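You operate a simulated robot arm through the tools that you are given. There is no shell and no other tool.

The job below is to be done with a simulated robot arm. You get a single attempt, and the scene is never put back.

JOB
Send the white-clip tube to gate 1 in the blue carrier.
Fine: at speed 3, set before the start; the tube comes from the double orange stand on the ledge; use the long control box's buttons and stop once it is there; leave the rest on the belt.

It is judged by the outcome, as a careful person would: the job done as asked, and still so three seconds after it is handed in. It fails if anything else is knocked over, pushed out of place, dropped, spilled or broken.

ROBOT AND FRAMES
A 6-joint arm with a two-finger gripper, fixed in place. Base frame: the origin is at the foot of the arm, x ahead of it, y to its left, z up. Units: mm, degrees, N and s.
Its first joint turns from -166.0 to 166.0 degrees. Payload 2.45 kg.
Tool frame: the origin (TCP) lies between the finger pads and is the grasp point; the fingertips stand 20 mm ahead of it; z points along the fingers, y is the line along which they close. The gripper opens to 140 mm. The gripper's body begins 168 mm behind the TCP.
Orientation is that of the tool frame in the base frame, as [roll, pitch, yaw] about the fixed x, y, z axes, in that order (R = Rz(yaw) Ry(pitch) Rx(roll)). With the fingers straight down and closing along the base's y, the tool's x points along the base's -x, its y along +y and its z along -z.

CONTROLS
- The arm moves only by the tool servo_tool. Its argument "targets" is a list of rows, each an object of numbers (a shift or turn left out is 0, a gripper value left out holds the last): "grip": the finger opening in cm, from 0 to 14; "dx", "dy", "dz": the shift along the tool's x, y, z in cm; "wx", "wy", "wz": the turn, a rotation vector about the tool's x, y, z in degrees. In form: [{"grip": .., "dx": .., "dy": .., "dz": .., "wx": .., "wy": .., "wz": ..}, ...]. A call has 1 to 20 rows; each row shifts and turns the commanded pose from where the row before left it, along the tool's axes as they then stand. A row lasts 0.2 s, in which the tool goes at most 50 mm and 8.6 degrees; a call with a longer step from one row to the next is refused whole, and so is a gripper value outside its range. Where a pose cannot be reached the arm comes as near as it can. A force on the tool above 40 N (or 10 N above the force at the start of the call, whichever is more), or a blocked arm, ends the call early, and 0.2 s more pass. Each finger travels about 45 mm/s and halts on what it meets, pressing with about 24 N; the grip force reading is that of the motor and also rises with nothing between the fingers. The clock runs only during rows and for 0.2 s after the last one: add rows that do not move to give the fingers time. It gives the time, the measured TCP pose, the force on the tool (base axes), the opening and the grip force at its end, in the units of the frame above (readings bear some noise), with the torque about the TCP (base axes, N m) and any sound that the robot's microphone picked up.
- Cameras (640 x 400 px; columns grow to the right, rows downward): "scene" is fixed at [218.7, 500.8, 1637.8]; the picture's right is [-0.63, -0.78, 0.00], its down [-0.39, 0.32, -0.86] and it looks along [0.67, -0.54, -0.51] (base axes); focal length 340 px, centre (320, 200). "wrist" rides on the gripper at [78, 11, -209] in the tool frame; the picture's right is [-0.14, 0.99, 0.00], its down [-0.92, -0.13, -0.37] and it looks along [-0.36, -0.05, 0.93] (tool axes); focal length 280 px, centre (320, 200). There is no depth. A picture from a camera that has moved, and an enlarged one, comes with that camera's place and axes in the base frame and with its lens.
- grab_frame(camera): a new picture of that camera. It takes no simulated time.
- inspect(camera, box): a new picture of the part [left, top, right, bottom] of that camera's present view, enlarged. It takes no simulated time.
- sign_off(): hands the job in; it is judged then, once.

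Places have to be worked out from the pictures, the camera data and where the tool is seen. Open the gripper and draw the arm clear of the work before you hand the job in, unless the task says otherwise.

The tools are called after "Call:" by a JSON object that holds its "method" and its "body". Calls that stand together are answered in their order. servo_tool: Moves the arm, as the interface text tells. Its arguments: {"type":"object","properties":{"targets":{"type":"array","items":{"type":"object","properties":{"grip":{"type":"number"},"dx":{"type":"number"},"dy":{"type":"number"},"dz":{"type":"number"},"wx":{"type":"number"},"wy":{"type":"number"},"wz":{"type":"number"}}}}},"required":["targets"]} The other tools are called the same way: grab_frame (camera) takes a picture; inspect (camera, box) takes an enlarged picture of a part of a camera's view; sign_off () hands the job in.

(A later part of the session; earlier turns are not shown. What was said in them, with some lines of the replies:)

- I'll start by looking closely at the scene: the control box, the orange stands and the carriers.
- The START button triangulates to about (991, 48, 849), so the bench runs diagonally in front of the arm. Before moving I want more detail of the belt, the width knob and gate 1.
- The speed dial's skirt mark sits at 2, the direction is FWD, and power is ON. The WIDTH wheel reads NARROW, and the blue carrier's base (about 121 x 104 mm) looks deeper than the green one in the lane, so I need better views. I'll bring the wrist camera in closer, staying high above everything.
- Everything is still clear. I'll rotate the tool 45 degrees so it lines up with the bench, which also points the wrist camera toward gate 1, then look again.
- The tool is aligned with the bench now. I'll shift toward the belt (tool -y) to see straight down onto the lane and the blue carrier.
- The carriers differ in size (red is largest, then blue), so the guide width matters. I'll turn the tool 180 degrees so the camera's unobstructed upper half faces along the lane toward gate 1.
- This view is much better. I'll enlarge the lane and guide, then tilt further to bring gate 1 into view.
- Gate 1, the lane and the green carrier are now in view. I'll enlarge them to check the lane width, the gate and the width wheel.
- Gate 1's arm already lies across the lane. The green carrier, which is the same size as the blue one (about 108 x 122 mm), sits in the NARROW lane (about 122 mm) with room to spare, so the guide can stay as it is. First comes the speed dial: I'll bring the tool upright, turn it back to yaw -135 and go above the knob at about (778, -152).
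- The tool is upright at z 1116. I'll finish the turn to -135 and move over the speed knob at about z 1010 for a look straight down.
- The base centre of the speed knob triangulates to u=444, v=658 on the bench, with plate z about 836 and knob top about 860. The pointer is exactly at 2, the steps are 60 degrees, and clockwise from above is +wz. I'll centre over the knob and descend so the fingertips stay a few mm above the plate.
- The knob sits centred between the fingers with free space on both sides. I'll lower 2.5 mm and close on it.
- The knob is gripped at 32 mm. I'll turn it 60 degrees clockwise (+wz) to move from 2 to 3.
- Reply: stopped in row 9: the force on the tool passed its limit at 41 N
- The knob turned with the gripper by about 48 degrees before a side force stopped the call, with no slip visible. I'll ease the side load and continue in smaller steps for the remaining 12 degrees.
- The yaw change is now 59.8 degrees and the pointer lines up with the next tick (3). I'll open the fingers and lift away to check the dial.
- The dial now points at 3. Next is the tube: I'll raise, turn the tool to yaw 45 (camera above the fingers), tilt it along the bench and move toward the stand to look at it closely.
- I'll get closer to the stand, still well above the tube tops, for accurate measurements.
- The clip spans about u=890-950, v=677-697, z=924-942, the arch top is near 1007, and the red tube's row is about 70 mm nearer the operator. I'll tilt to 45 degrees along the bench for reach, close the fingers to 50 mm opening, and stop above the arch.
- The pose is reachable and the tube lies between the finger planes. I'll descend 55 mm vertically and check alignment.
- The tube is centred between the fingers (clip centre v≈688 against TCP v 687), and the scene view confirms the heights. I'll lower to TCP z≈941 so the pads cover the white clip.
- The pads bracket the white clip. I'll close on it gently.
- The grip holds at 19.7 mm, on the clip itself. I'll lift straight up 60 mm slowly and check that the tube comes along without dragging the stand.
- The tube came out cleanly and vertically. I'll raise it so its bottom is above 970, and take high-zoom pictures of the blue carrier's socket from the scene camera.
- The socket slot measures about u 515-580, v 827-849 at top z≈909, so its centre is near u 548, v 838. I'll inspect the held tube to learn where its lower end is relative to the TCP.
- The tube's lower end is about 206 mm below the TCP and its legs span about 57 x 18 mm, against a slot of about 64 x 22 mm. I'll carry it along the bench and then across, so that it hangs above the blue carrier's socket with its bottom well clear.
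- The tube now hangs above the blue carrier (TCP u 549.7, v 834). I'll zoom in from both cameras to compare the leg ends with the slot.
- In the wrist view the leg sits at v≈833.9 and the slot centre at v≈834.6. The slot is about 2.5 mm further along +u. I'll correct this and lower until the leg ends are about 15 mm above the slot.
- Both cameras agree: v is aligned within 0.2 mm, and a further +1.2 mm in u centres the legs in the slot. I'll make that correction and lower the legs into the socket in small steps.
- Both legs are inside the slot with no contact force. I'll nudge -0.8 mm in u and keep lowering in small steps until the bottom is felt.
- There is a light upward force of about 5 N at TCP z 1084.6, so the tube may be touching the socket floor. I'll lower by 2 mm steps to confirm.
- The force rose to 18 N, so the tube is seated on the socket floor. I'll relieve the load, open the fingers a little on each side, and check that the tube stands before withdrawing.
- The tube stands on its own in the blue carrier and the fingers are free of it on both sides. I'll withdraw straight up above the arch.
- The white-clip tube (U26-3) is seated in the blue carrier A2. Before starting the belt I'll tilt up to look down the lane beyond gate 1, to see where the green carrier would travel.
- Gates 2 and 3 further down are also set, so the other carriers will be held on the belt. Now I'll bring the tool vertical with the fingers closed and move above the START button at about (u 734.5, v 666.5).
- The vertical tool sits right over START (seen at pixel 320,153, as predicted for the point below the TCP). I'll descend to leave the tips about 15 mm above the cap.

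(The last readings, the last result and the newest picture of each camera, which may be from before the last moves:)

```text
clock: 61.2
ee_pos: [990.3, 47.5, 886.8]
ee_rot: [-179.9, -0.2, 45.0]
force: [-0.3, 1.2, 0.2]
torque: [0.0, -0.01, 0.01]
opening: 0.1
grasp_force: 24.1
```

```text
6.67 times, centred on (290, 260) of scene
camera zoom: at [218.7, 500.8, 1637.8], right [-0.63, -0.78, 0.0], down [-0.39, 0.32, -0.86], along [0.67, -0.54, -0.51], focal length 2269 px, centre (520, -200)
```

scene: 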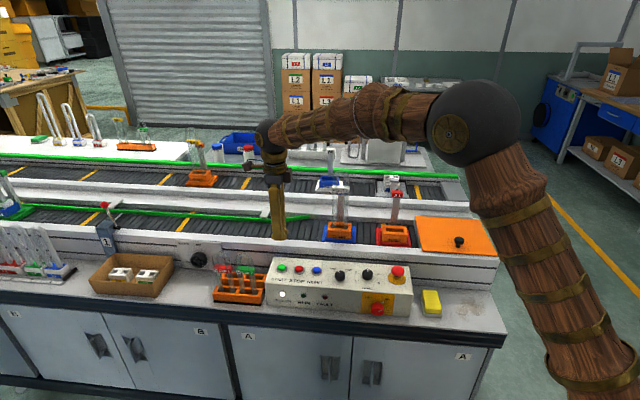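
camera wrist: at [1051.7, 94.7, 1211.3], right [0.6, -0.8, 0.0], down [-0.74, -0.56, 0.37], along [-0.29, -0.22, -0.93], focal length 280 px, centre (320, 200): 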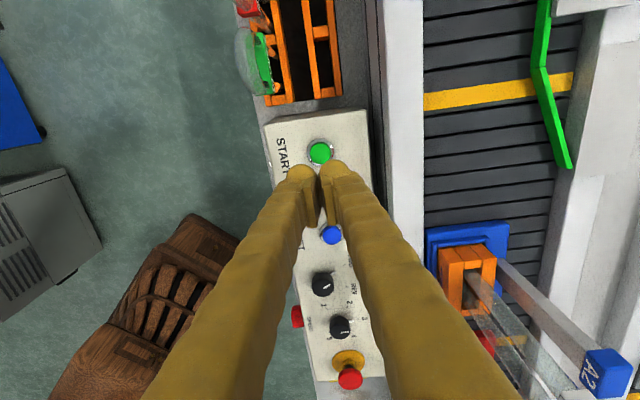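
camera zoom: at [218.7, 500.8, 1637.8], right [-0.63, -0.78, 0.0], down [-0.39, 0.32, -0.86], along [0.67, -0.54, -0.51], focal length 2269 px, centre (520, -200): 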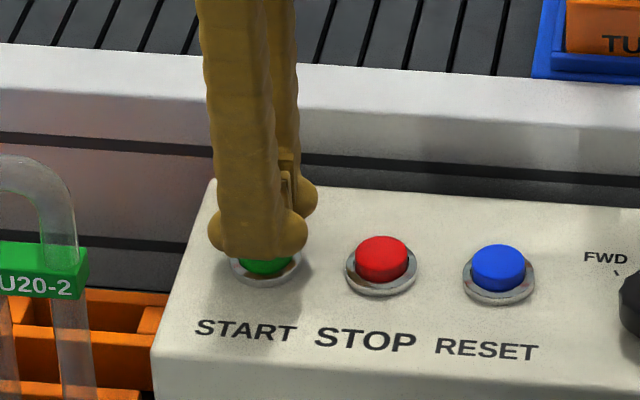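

The fingertips are directly above START. Speed 3, FWD and the tube are all set, so I'll press START now, stepping down gently.

Call:
{"method": "servo_tool", "body": {"targets": [{"dz": 1.5}, {"dz": 0.3}, {"dz": 0.3}]}}

Call:
{"method": "inspect", "body": {"camera": "scene", "box": [250, 200, 370, 300]}}

```text
clock: 62.0
ee_pos: [992.3, 49.0, 871.2]
ee_rot: [179.9, -0.3, 45.0]
force: [-7.8, 0.4, 22.4]
torque: [0.01, 0.16, 0.05]
opening: 6.0
grasp_force: 29.4
heard: click
stopped in row 3: the force on the tool passed its limit at 44 N (the readings are from after the stop); the commanded pose is now the measured one
```

```text
4.00 times, centred on (310, 250) of scene
camera zoom: at [218.7, 500.8, 1637.8], right [-0.63, -0.78, 0.0], down [-0.39, 0.32, -0.86], along [0.67, -0.54, -0.51], focal length 1362 px, centre (360, 0)
```

zoom: 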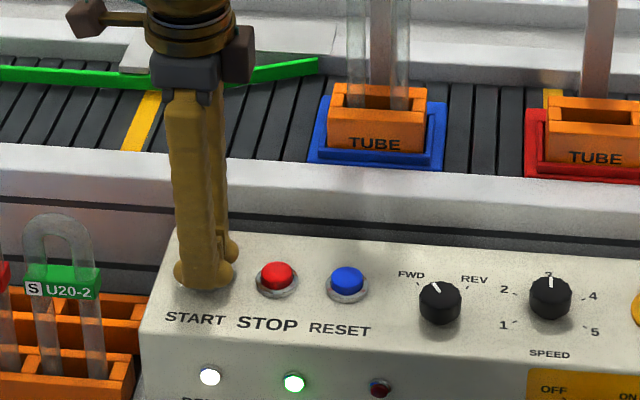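

START clicked and the RUN lamp is lit. I'll rise and move 60 mm to hover over STOP right away, then watch the blue carrier.

Call:
{"method": "servo_tool", "body": {"targets": [{"dz": -2.5}, {"dx": -3.0, "dz": 0}, {"dx": -3.0}]}}

Call:
{"method": "grab_frame", "body": {"camera": "scene"}}

```text
clock: 62.8
ee_pos: [949.2, 6.6, 894.0]
ee_rot: [180.0, -0.2, 45.0]
force: [0.0, 0.9, -0.7]
torque: [-0.02, 0.01, -0.01]
opening: 0.0
grasp_force: 29.1
```

```text
taken
```

scene: 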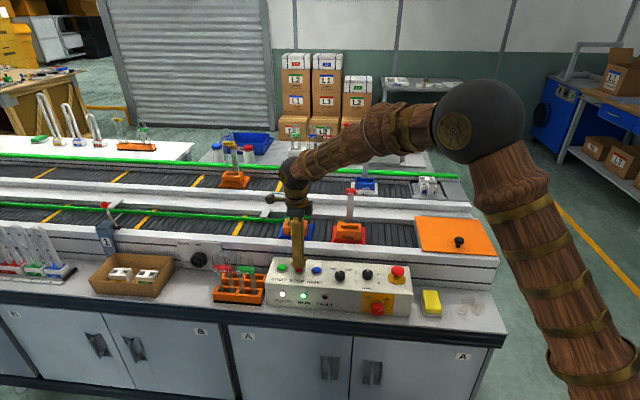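

The belt runs toward gate 1 at roughly 165 mm/s, so arrival should be about 4 s from now. I'll hold just above STOP and keep checking.

Call:
{"method": "servo_tool", "body": {"targets": [{"dz": 0.8}, {}, {}, {}, {}, {}]}}

Call:
{"method": "grab_frame", "body": {"camera": "scene"}}

```text
clock: 64.2
ee_pos: [949.6, 6.8, 887.1]
ee_rot: [-180.0, -0.3, 45.0]
force: [-0.3, 0.3, -0.1]
torque: [0.05, 0.0, -0.02]
opening: 0.0
grasp_force: 29.3
```

```text
taken
```

scene: 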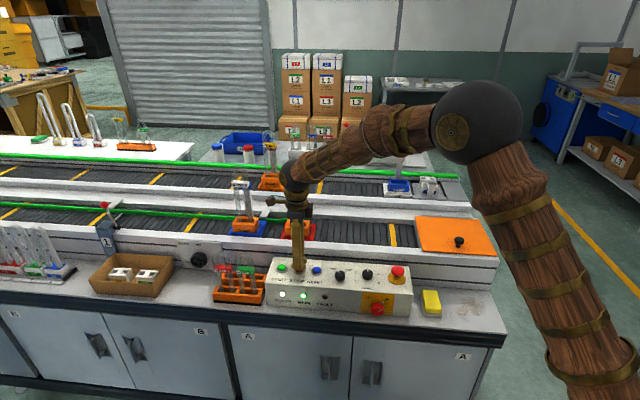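

The blue carrier is at about u 904 of the roughly 1395 needed, moving at about 130 mm/s. I'll hold 2.4 s more and check.

Call:
{"method": "servo_tool", "body": {"targets": [{"dz": 0.3}, {}, {}, {}, {}, {}, {}, {}, {}, {}, {}]}}

Call:
{"method": "grab_frame", "body": {"camera": "scene"}}

Call:
{"method": "inspect", "body": {"camera": "scene", "box": [60, 160, 240, 270]}}

```text
clock: 66.6
ee_pos: [948.1, 5.1, 883.6]
ee_rot: [-180.0, -0.3, 44.9]
force: [-0.4, 0.9, 0.4]
torque: [0.02, -0.02, -0.01]
opening: 0.0
grasp_force: 29.3
```

```text
taken
```

scene: 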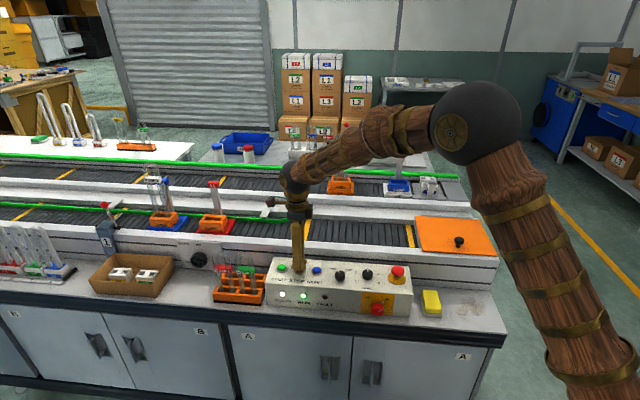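

```text
3.56 times, centred on (150, 215) of scene
camera zoom: at [218.7, 500.8, 1637.8], right [-0.63, -0.78, 0.0], down [-0.39, 0.32, -0.86], along [0.67, -0.54, -0.51], focal length 1210 px, centre (924, 147)
```

zoom: 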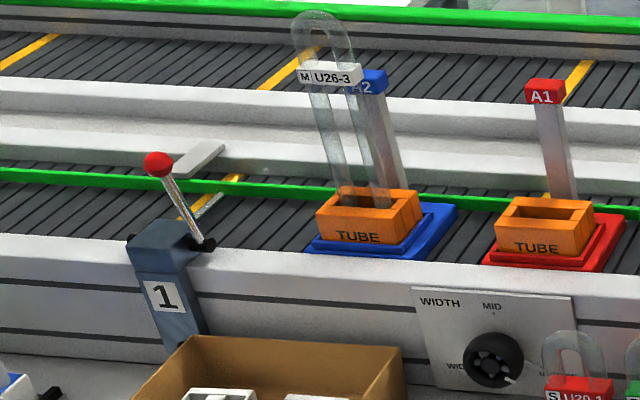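

The carrier is about 150 mm short of the gate arm. I'll hold 0.8 s more, then look again.

Call:
{"method": "servo_tool", "body": {"targets": [{}, {}, {}]}}

Call:
{"method": "inspect", "body": {"camera": "scene", "box": [60, 160, 240, 270]}}

```text
clock: 67.4
ee_pos: [948.2, 5.4, 883.7]
ee_rot: [180.0, -0.2, 44.9]
force: [0.1, 0.8, -0.3]
torque: [0.0, 0.01, 0.03]
opening: 0.1
grasp_force: 29.2
```

```text
3.56 times, centred on (150, 215) of scene
camera zoom: at [218.7, 500.8, 1637.8], right [-0.63, -0.78, 0.0], down [-0.39, 0.32, -0.86], along [0.67, -0.54, -0.51], focal length 1210 px, centre (924, 147)
```

zoom: 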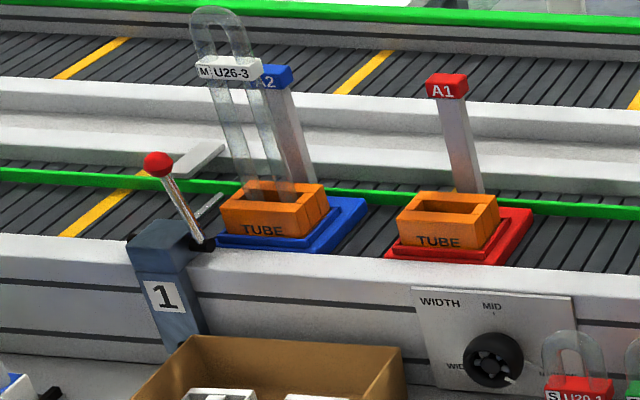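

The blue carrier is right at gate 1's arm. I'll press STOP now.

Call:
{"method": "servo_tool", "body": {"targets": [{"dz": 1.3}, {"dz": 0.35}, {"dz": 0.3}]}}

Call:
{"method": "inspect", "body": {"camera": "scene", "box": [60, 160, 240, 270]}}

Call:
{"method": "inspect", "body": {"camera": "scene", "box": [250, 230, 410, 330]}}

```text
clock: 68.1
ee_pos: [948.4, 5.4, 872.2]
ee_rot: [179.8, -0.3, 45.0]
force: [-10.0, -0.5, 26.5]
torque: [0.01, 0.21, 0.01]
opening: 5.9
grasp_force: 29.2
heard: click
stopped in row 3: the force on the tool passed its limit at 44 N (the readings are from after the stop); the commanded pose is now the measured one
```

```text
3.56 times, centred on (150, 215) of scene
camera zoom: at [218.7, 500.8, 1637.8], right [-0.63, -0.78, 0.0], down [-0.39, 0.32, -0.86], along [0.67, -0.54, -0.51], focal length 1210 px, centre (924, 147)
```

zoom: 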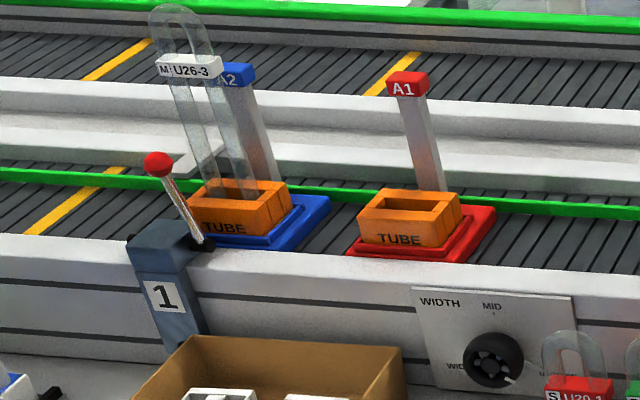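

```text
4.00 times, centred on (330, 280) of scene
camera zoom: at [218.7, 500.8, 1637.8], right [-0.63, -0.78, 0.0], down [-0.39, 0.32, -0.86], along [0.67, -0.54, -0.51], focal length 1362 px, centre (280, -120)
```

zoom: 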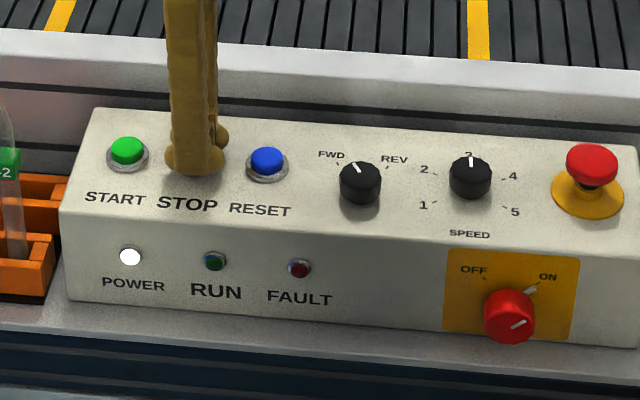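

STOP clicked and RUN is off. I'll lift off the button and look along the lane with the wrist camera to see exactly where the blue carrier sits relative to the gate arm.

Call:
{"method": "servo_tool", "body": {"targets": [{"dz": -2}, {"dz": -4}, {"dz": -4}, {"dz": -4}, {"dz": -4}, {"dz": -4}, {"dz": -4}, {"dz": -4}, {"wy": 7.5}, {"wy": 7.5}, {"wy": 7.5}, {"wy": 7.5}, {"wy": 7.5}, {"wy": 7.5}, {"wy": 7.5}]}}

Call:
{"method": "grab_frame", "body": {"camera": "wrist"}}

Call:
{"method": "grab_frame", "body": {"camera": "scene"}}

```text
clock: 71.3
ee_pos: [947.4, 4.6, 1170.0]
ee_rot: [179.7, -52.8, 45.2]
force: [-0.1, -0.4, 0.6]
torque: [-0.05, 0.0, -0.02]
opening: 0.0
grasp_force: 30.0
```

```text
taken
camera wrist: at [869.6, -87.0, 1358.1], right [0.64, -0.76, -0.11], down [-0.69, -0.51, -0.51], along [0.33, 0.4, -0.85], focal length 280 px, centre (320, 200)
```

wrist: 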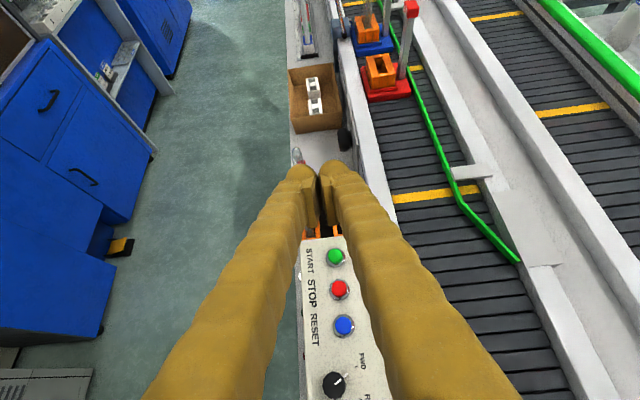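

```text
taken
```

scene: 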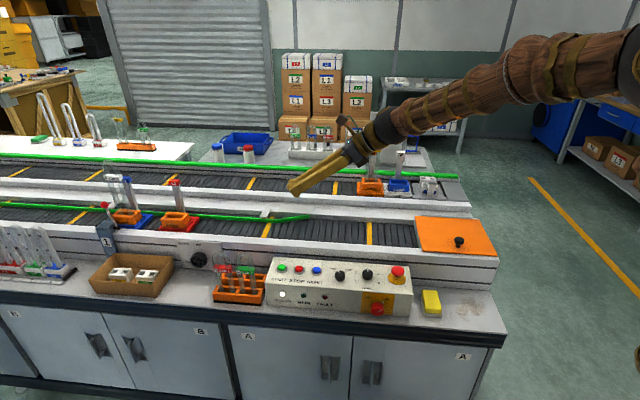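

The belt is still and everything remains on it. I'll tilt a bit further up to see the gate arm.

Call:
{"method": "servo_tool", "body": {"targets": [{"wy": 7.5}, {"wy": 7.5}, {"dx": 3, "dz": -1.5}, {"dx": 3, "dz": -1.5}, {"dy": 3}, {"dy": 3}, {}]}}

Call:
{"method": "grab_frame", "body": {"camera": "wrist"}}

Call:
{"method": "inspect", "body": {"camera": "wrist", "box": [270, 30, 400, 130]}}

Call:
{"method": "inspect", "body": {"camera": "scene", "box": [80, 165, 200, 245]}}

```text
clock: 72.9
ee_pos: [987.1, -41.3, 1237.0]
ee_rot: [179.6, -67.9, 45.3]
force: [0.2, 1.3, 1.0]
torque: [-0.01, -0.02, 0.05]
opening: 0.2
grasp_force: 29.5
```

```text
taken
camera wrist: at [877.1, -164.3, 1388.4], right [0.66, -0.74, -0.13], down [-0.58, -0.4, -0.71], along [0.48, 0.55, -0.69], focal length 280 px, centre (320, 200)
```

wrist: 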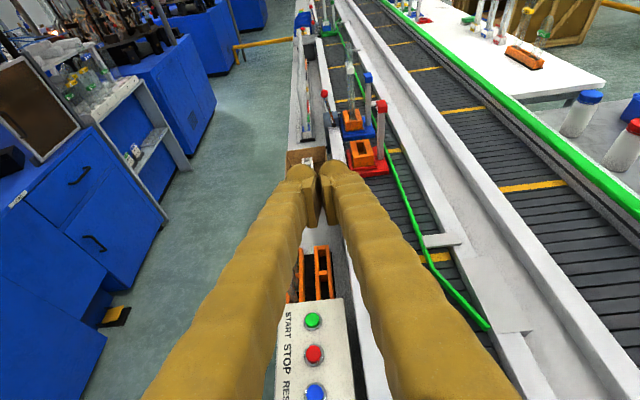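

```text
4.00 times, centred on (335, 80) of wrist
camera zoom: at [877.1, -164.3, 1388.4], right [0.66, -0.74, -0.13], down [-0.58, -0.4, -0.71], along [0.48, 0.55, -0.69], focal length 1122 px, centre (260, 680)
```

zoom: 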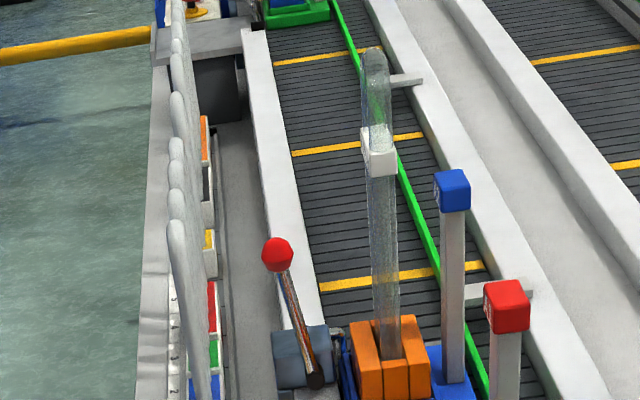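

```text
5.00 times, centred on (140, 205) of scene
camera zoom: at [218.7, 500.8, 1637.8], right [-0.63, -0.78, 0.0], down [-0.39, 0.32, -0.86], along [0.67, -0.54, -0.51], focal length 1702 px, centre (1220, 175)
```

zoom: 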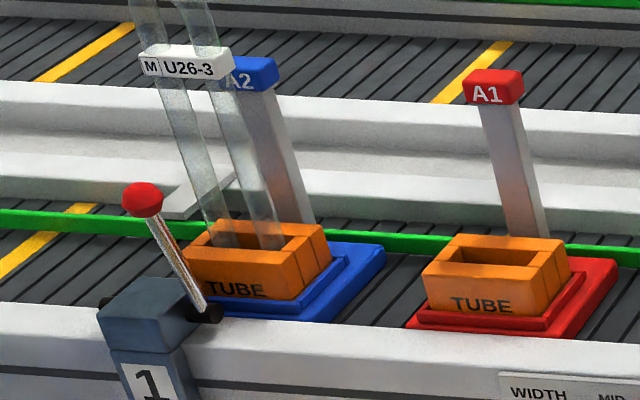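

Call:
{"method": "inspect", "body": {"camera": "wrist", "box": [325, 90, 397, 135]}}

Call:
{"method": "inspect", "body": {"camera": "scene", "box": [95, 195, 165, 235]}}

```text
8.89 times, centred on (361, 112) of wrist
camera zoom: at [877.1, -164.3, 1388.4], right [0.66, -0.74, -0.13], down [-0.58, -0.4, -0.71], along [0.48, 0.55, -0.69], focal length 2492 px, centre (-44, 978)
```

zoom: 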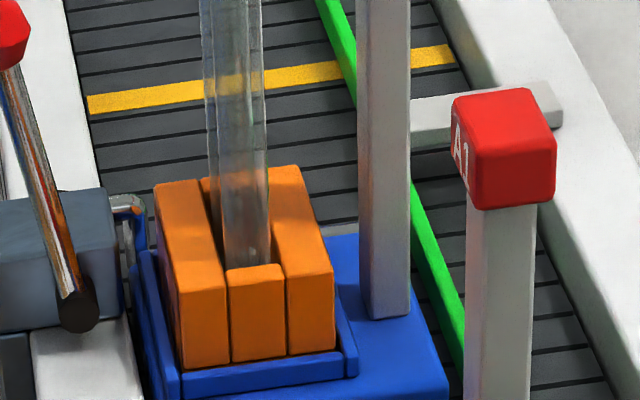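

```text
9.14 times, centred on (130, 215) of scene
camera zoom: at [218.7, 500.8, 1637.8], right [-0.63, -0.78, 0.0], down [-0.39, 0.32, -0.86], along [0.67, -0.54, -0.51], focal length 3112 px, centre (2057, 63)
```

zoom: 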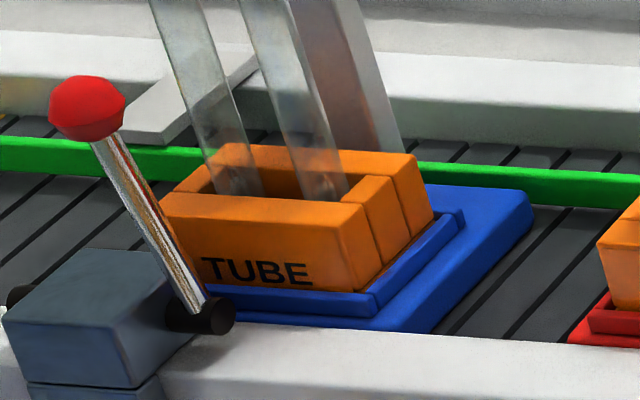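

The blue carrier is at the gate post, but I want to be certain it is right up against the gate 1 arm and not a little short. I'll move the camera closer for a steeper view.

Call:
{"method": "servo_tool", "body": {"targets": [{"wy": -7.5}, {"wy": -7.5}, {"dx": 3.37, "dz": 2.26, "dy": 0.9}, {"dx": 3.37, "dz": 2.26, "dy": 0.9}, {"dx": 3.37, "dz": 2.26, "dy": 0.9}, {"dx": 3.37, "dz": 2.26, "dy": 0.9}, {"dx": 3.37, "dz": 2.26, "dy": 0.9}, {"dx": 3.37, "dz": 2.26, "dy": 0.9}, {}]}}

Call:
{"method": "grab_frame", "body": {"camera": "wrist"}}

Call:
{"method": "inspect", "body": {"camera": "wrist", "box": [280, 60, 400, 150]}}

```text
clock: 74.9
ee_pos: [1187.1, 84.2, 1315.7]
ee_rot: [179.8, -52.8, 45.0]
force: [-0.8, -0.2, 0.1]
torque: [-0.01, 0.0, 0.02]
opening: 0.0
grasp_force: 28.9
```

```text
taken
camera wrist: at [1109.3, -7.6, 1504.6], right [0.64, -0.76, -0.11], down [-0.69, -0.51, -0.51], along [0.33, 0.4, -0.85], focal length 280 px, centre (320, 200)
```

wrist: 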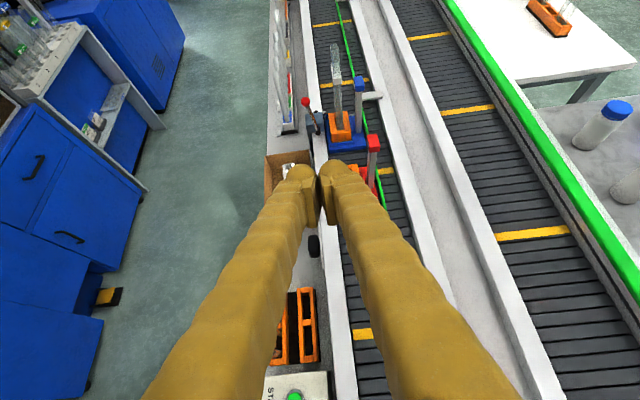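

```text
4.44 times, centred on (340, 105) of wrist
camera zoom: at [1109.3, -7.6, 1504.6], right [0.64, -0.76, -0.11], down [-0.69, -0.51, -0.51], along [0.33, 0.4, -0.85], focal length 1246 px, centre (231, 622)
```

zoom: 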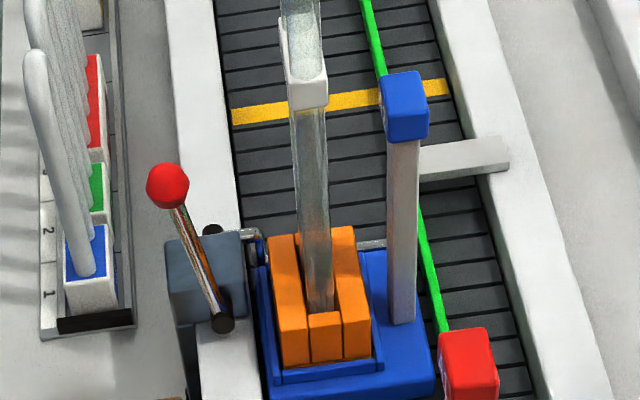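

Call:
{"method": "inspect", "body": {"camera": "wrist", "box": [320, 105, 368, 135]}}

Call:
{"method": "inspect", "body": {"camera": "wrist", "box": [325, 120, 405, 180]}}

```text
13.33 times, centred on (344, 120) of wrist
camera zoom: at [1109.3, -7.6, 1504.6], right [0.64, -0.76, -0.11], down [-0.69, -0.51, -0.51], along [0.33, 0.4, -0.85], focal length 3738 px, centre (0, 1267)
```

zoom: 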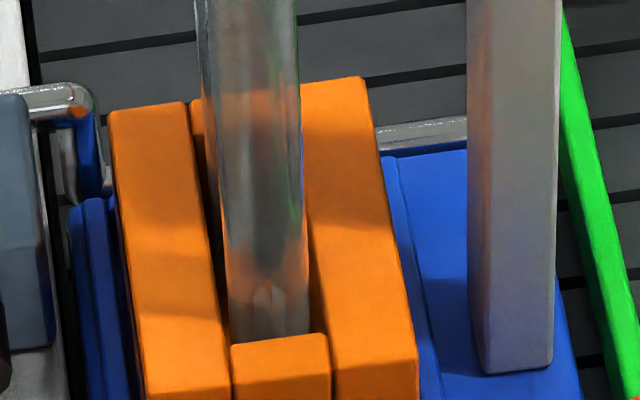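

```text
6.67 times, centred on (365, 150) of wrist
camera zoom: at [1109.3, -7.6, 1504.6], right [0.64, -0.76, -0.11], down [-0.69, -0.51, -0.51], along [0.33, 0.4, -0.85], focal length 1869 px, centre (20, 533)
```

zoom: 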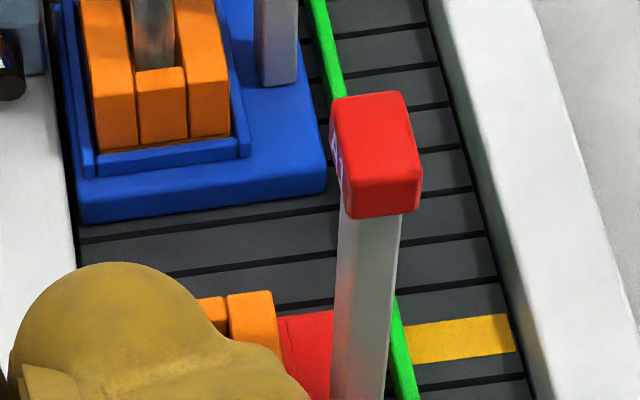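

The blue carrier's leading edge lies right along the gate 1 arm, the tube stands in it, and the red carrier is well behind. I'll now back the arm away high, bring it upright and open the gripper.

Call:
{"method": "servo_tool", "body": {"targets": [{"dx": -1.27, "dz": -3.74}, {"dx": -1.27, "dz": -3.74}, {"dx": -1.27, "dz": -3.74}, {"dx": -1.27, "dz": -3.74}, {"dx": -1.27, "dz": -3.74}, {"dx": -1.27, "dz": -3.74}, {"dx": -1.27, "dz": -3.74}, {"dx": -1.27, "dz": -3.74}, {"wy": -7.5, "grip": 10}, {"wy": -7.5}, {"wy": -7.5}, {"wy": -7.5}, {"wy": -7.5}, {"wy": -7.5}, {"wy": -7.5}, {}]}}

Call:
{"method": "servo_tool", "body": {"targets": [{"dx": -3, "dy": -1.5}, {"dx": -3, "dy": -1.5}, {"dx": -3, "dy": -1.5}, {"dx": -3, "dy": -1.5}, {"dx": -3, "dy": -1.5}, {"dx": -3, "dy": -1.5}, {}, {}]}}

Call:
{"method": "grab_frame", "body": {"camera": "scene"}}

Call:
{"method": "inspect", "body": {"camera": "scene", "box": [60, 155, 240, 300]}}

Call:
{"method": "inspect", "body": {"camera": "scene", "box": [200, 220, 440, 330]}}

```text
clock: 78.3
ee_pos: [969.8, -127.7, 1408.7]
ee_rot: [179.7, -0.5, 45.0]
force: [0.4, 0.1, -0.5]
torque: [0.0, 0.03, 0.04]
opening: 100.0
grasp_force: 0.1
out of reach, approached as far as the arm can: row 15
```

```text
clock: 80.1
ee_pos: [778.6, -190.1, 1408.4]
ee_rot: [179.9, -0.2, 45.1]
force: [-0.5, 0.1, 1.3]
torque: [-0.01, 0.01, 0.0]
opening: 100.2
grasp_force: 0.2
```

```text
taken
```

scene: 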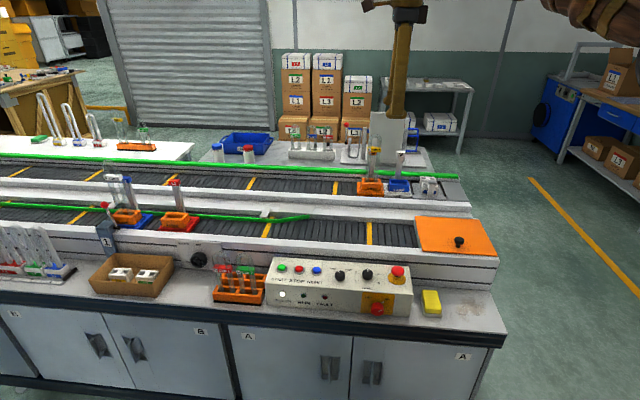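

```text
2.76 times, centred on (150, 228) of scene
camera zoom: at [218.7, 500.8, 1637.8], right [-0.63, -0.78, 0.0], down [-0.39, 0.32, -0.86], along [0.67, -0.54, -0.51], focal length 939 px, centre (789, 124)
```

zoom: 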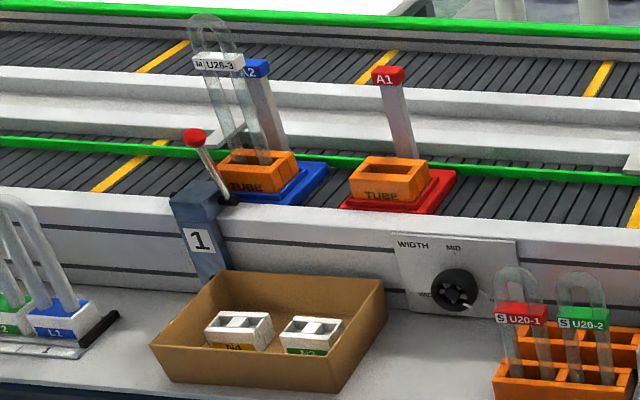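

```text
2.67 times, centred on (320, 275) of scene
camera zoom: at [218.7, 500.8, 1637.8], right [-0.63, -0.78, 0.0], down [-0.39, 0.32, -0.86], along [0.67, -0.54, -0.51], focal length 908 px, centre (320, 0)
```

zoom: 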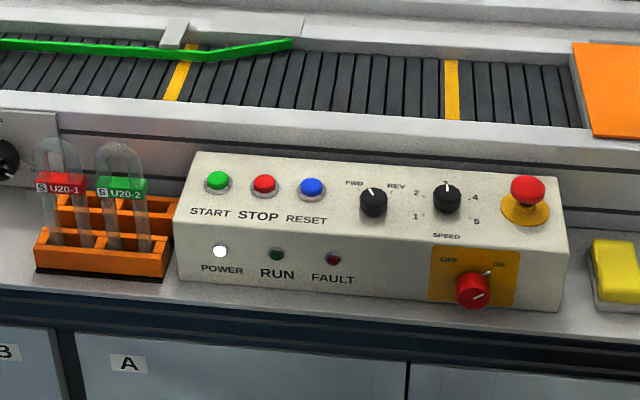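

Final check: the white-clip tube U26-3 stands upright in blue carrier A2 at gate 1 and the belt is stopped (RUN off, no fault). Speed is on 3, the red and green S-tubes are still in the stand, and the other carriers are still on the belts. The gripper is open and the arm is clear, so I'm handing the job in.

Call:
{"method": "sign_off", "body": {}}

```text
The job is handed in.
```

The white-clip tube (U26-3) is standing in the blue carrier (A2) at gate 1, and the belt is stopped.

- **Speed:** I turned the dial from 2 to 3 before starting, with the direction already on FWD.
- **Tube:** I lifted it from the double orange stand and seated it on the floor of the blue carrier's socket. The red and green tubes are still in the stand.
- **Run:** I pressed START and then STOP on the long control box. The RUN light is off and there is no fault.
- **Position:** The carrier's front edge is right along the gate 1 arm, touching it or within a few millimetres.
- **Rest of the belt:** Nothing was taken off. The other carriers moved along with the belt while it ran, and the ones I could see afterwards were upright. The green carrier (A3) was already past gate 1. I last saw it upright on the belt, and did not check where it stopped.

I left the guide width on NARROW, since the blue carrier fits through it. The gripper is open and the arm is clear.
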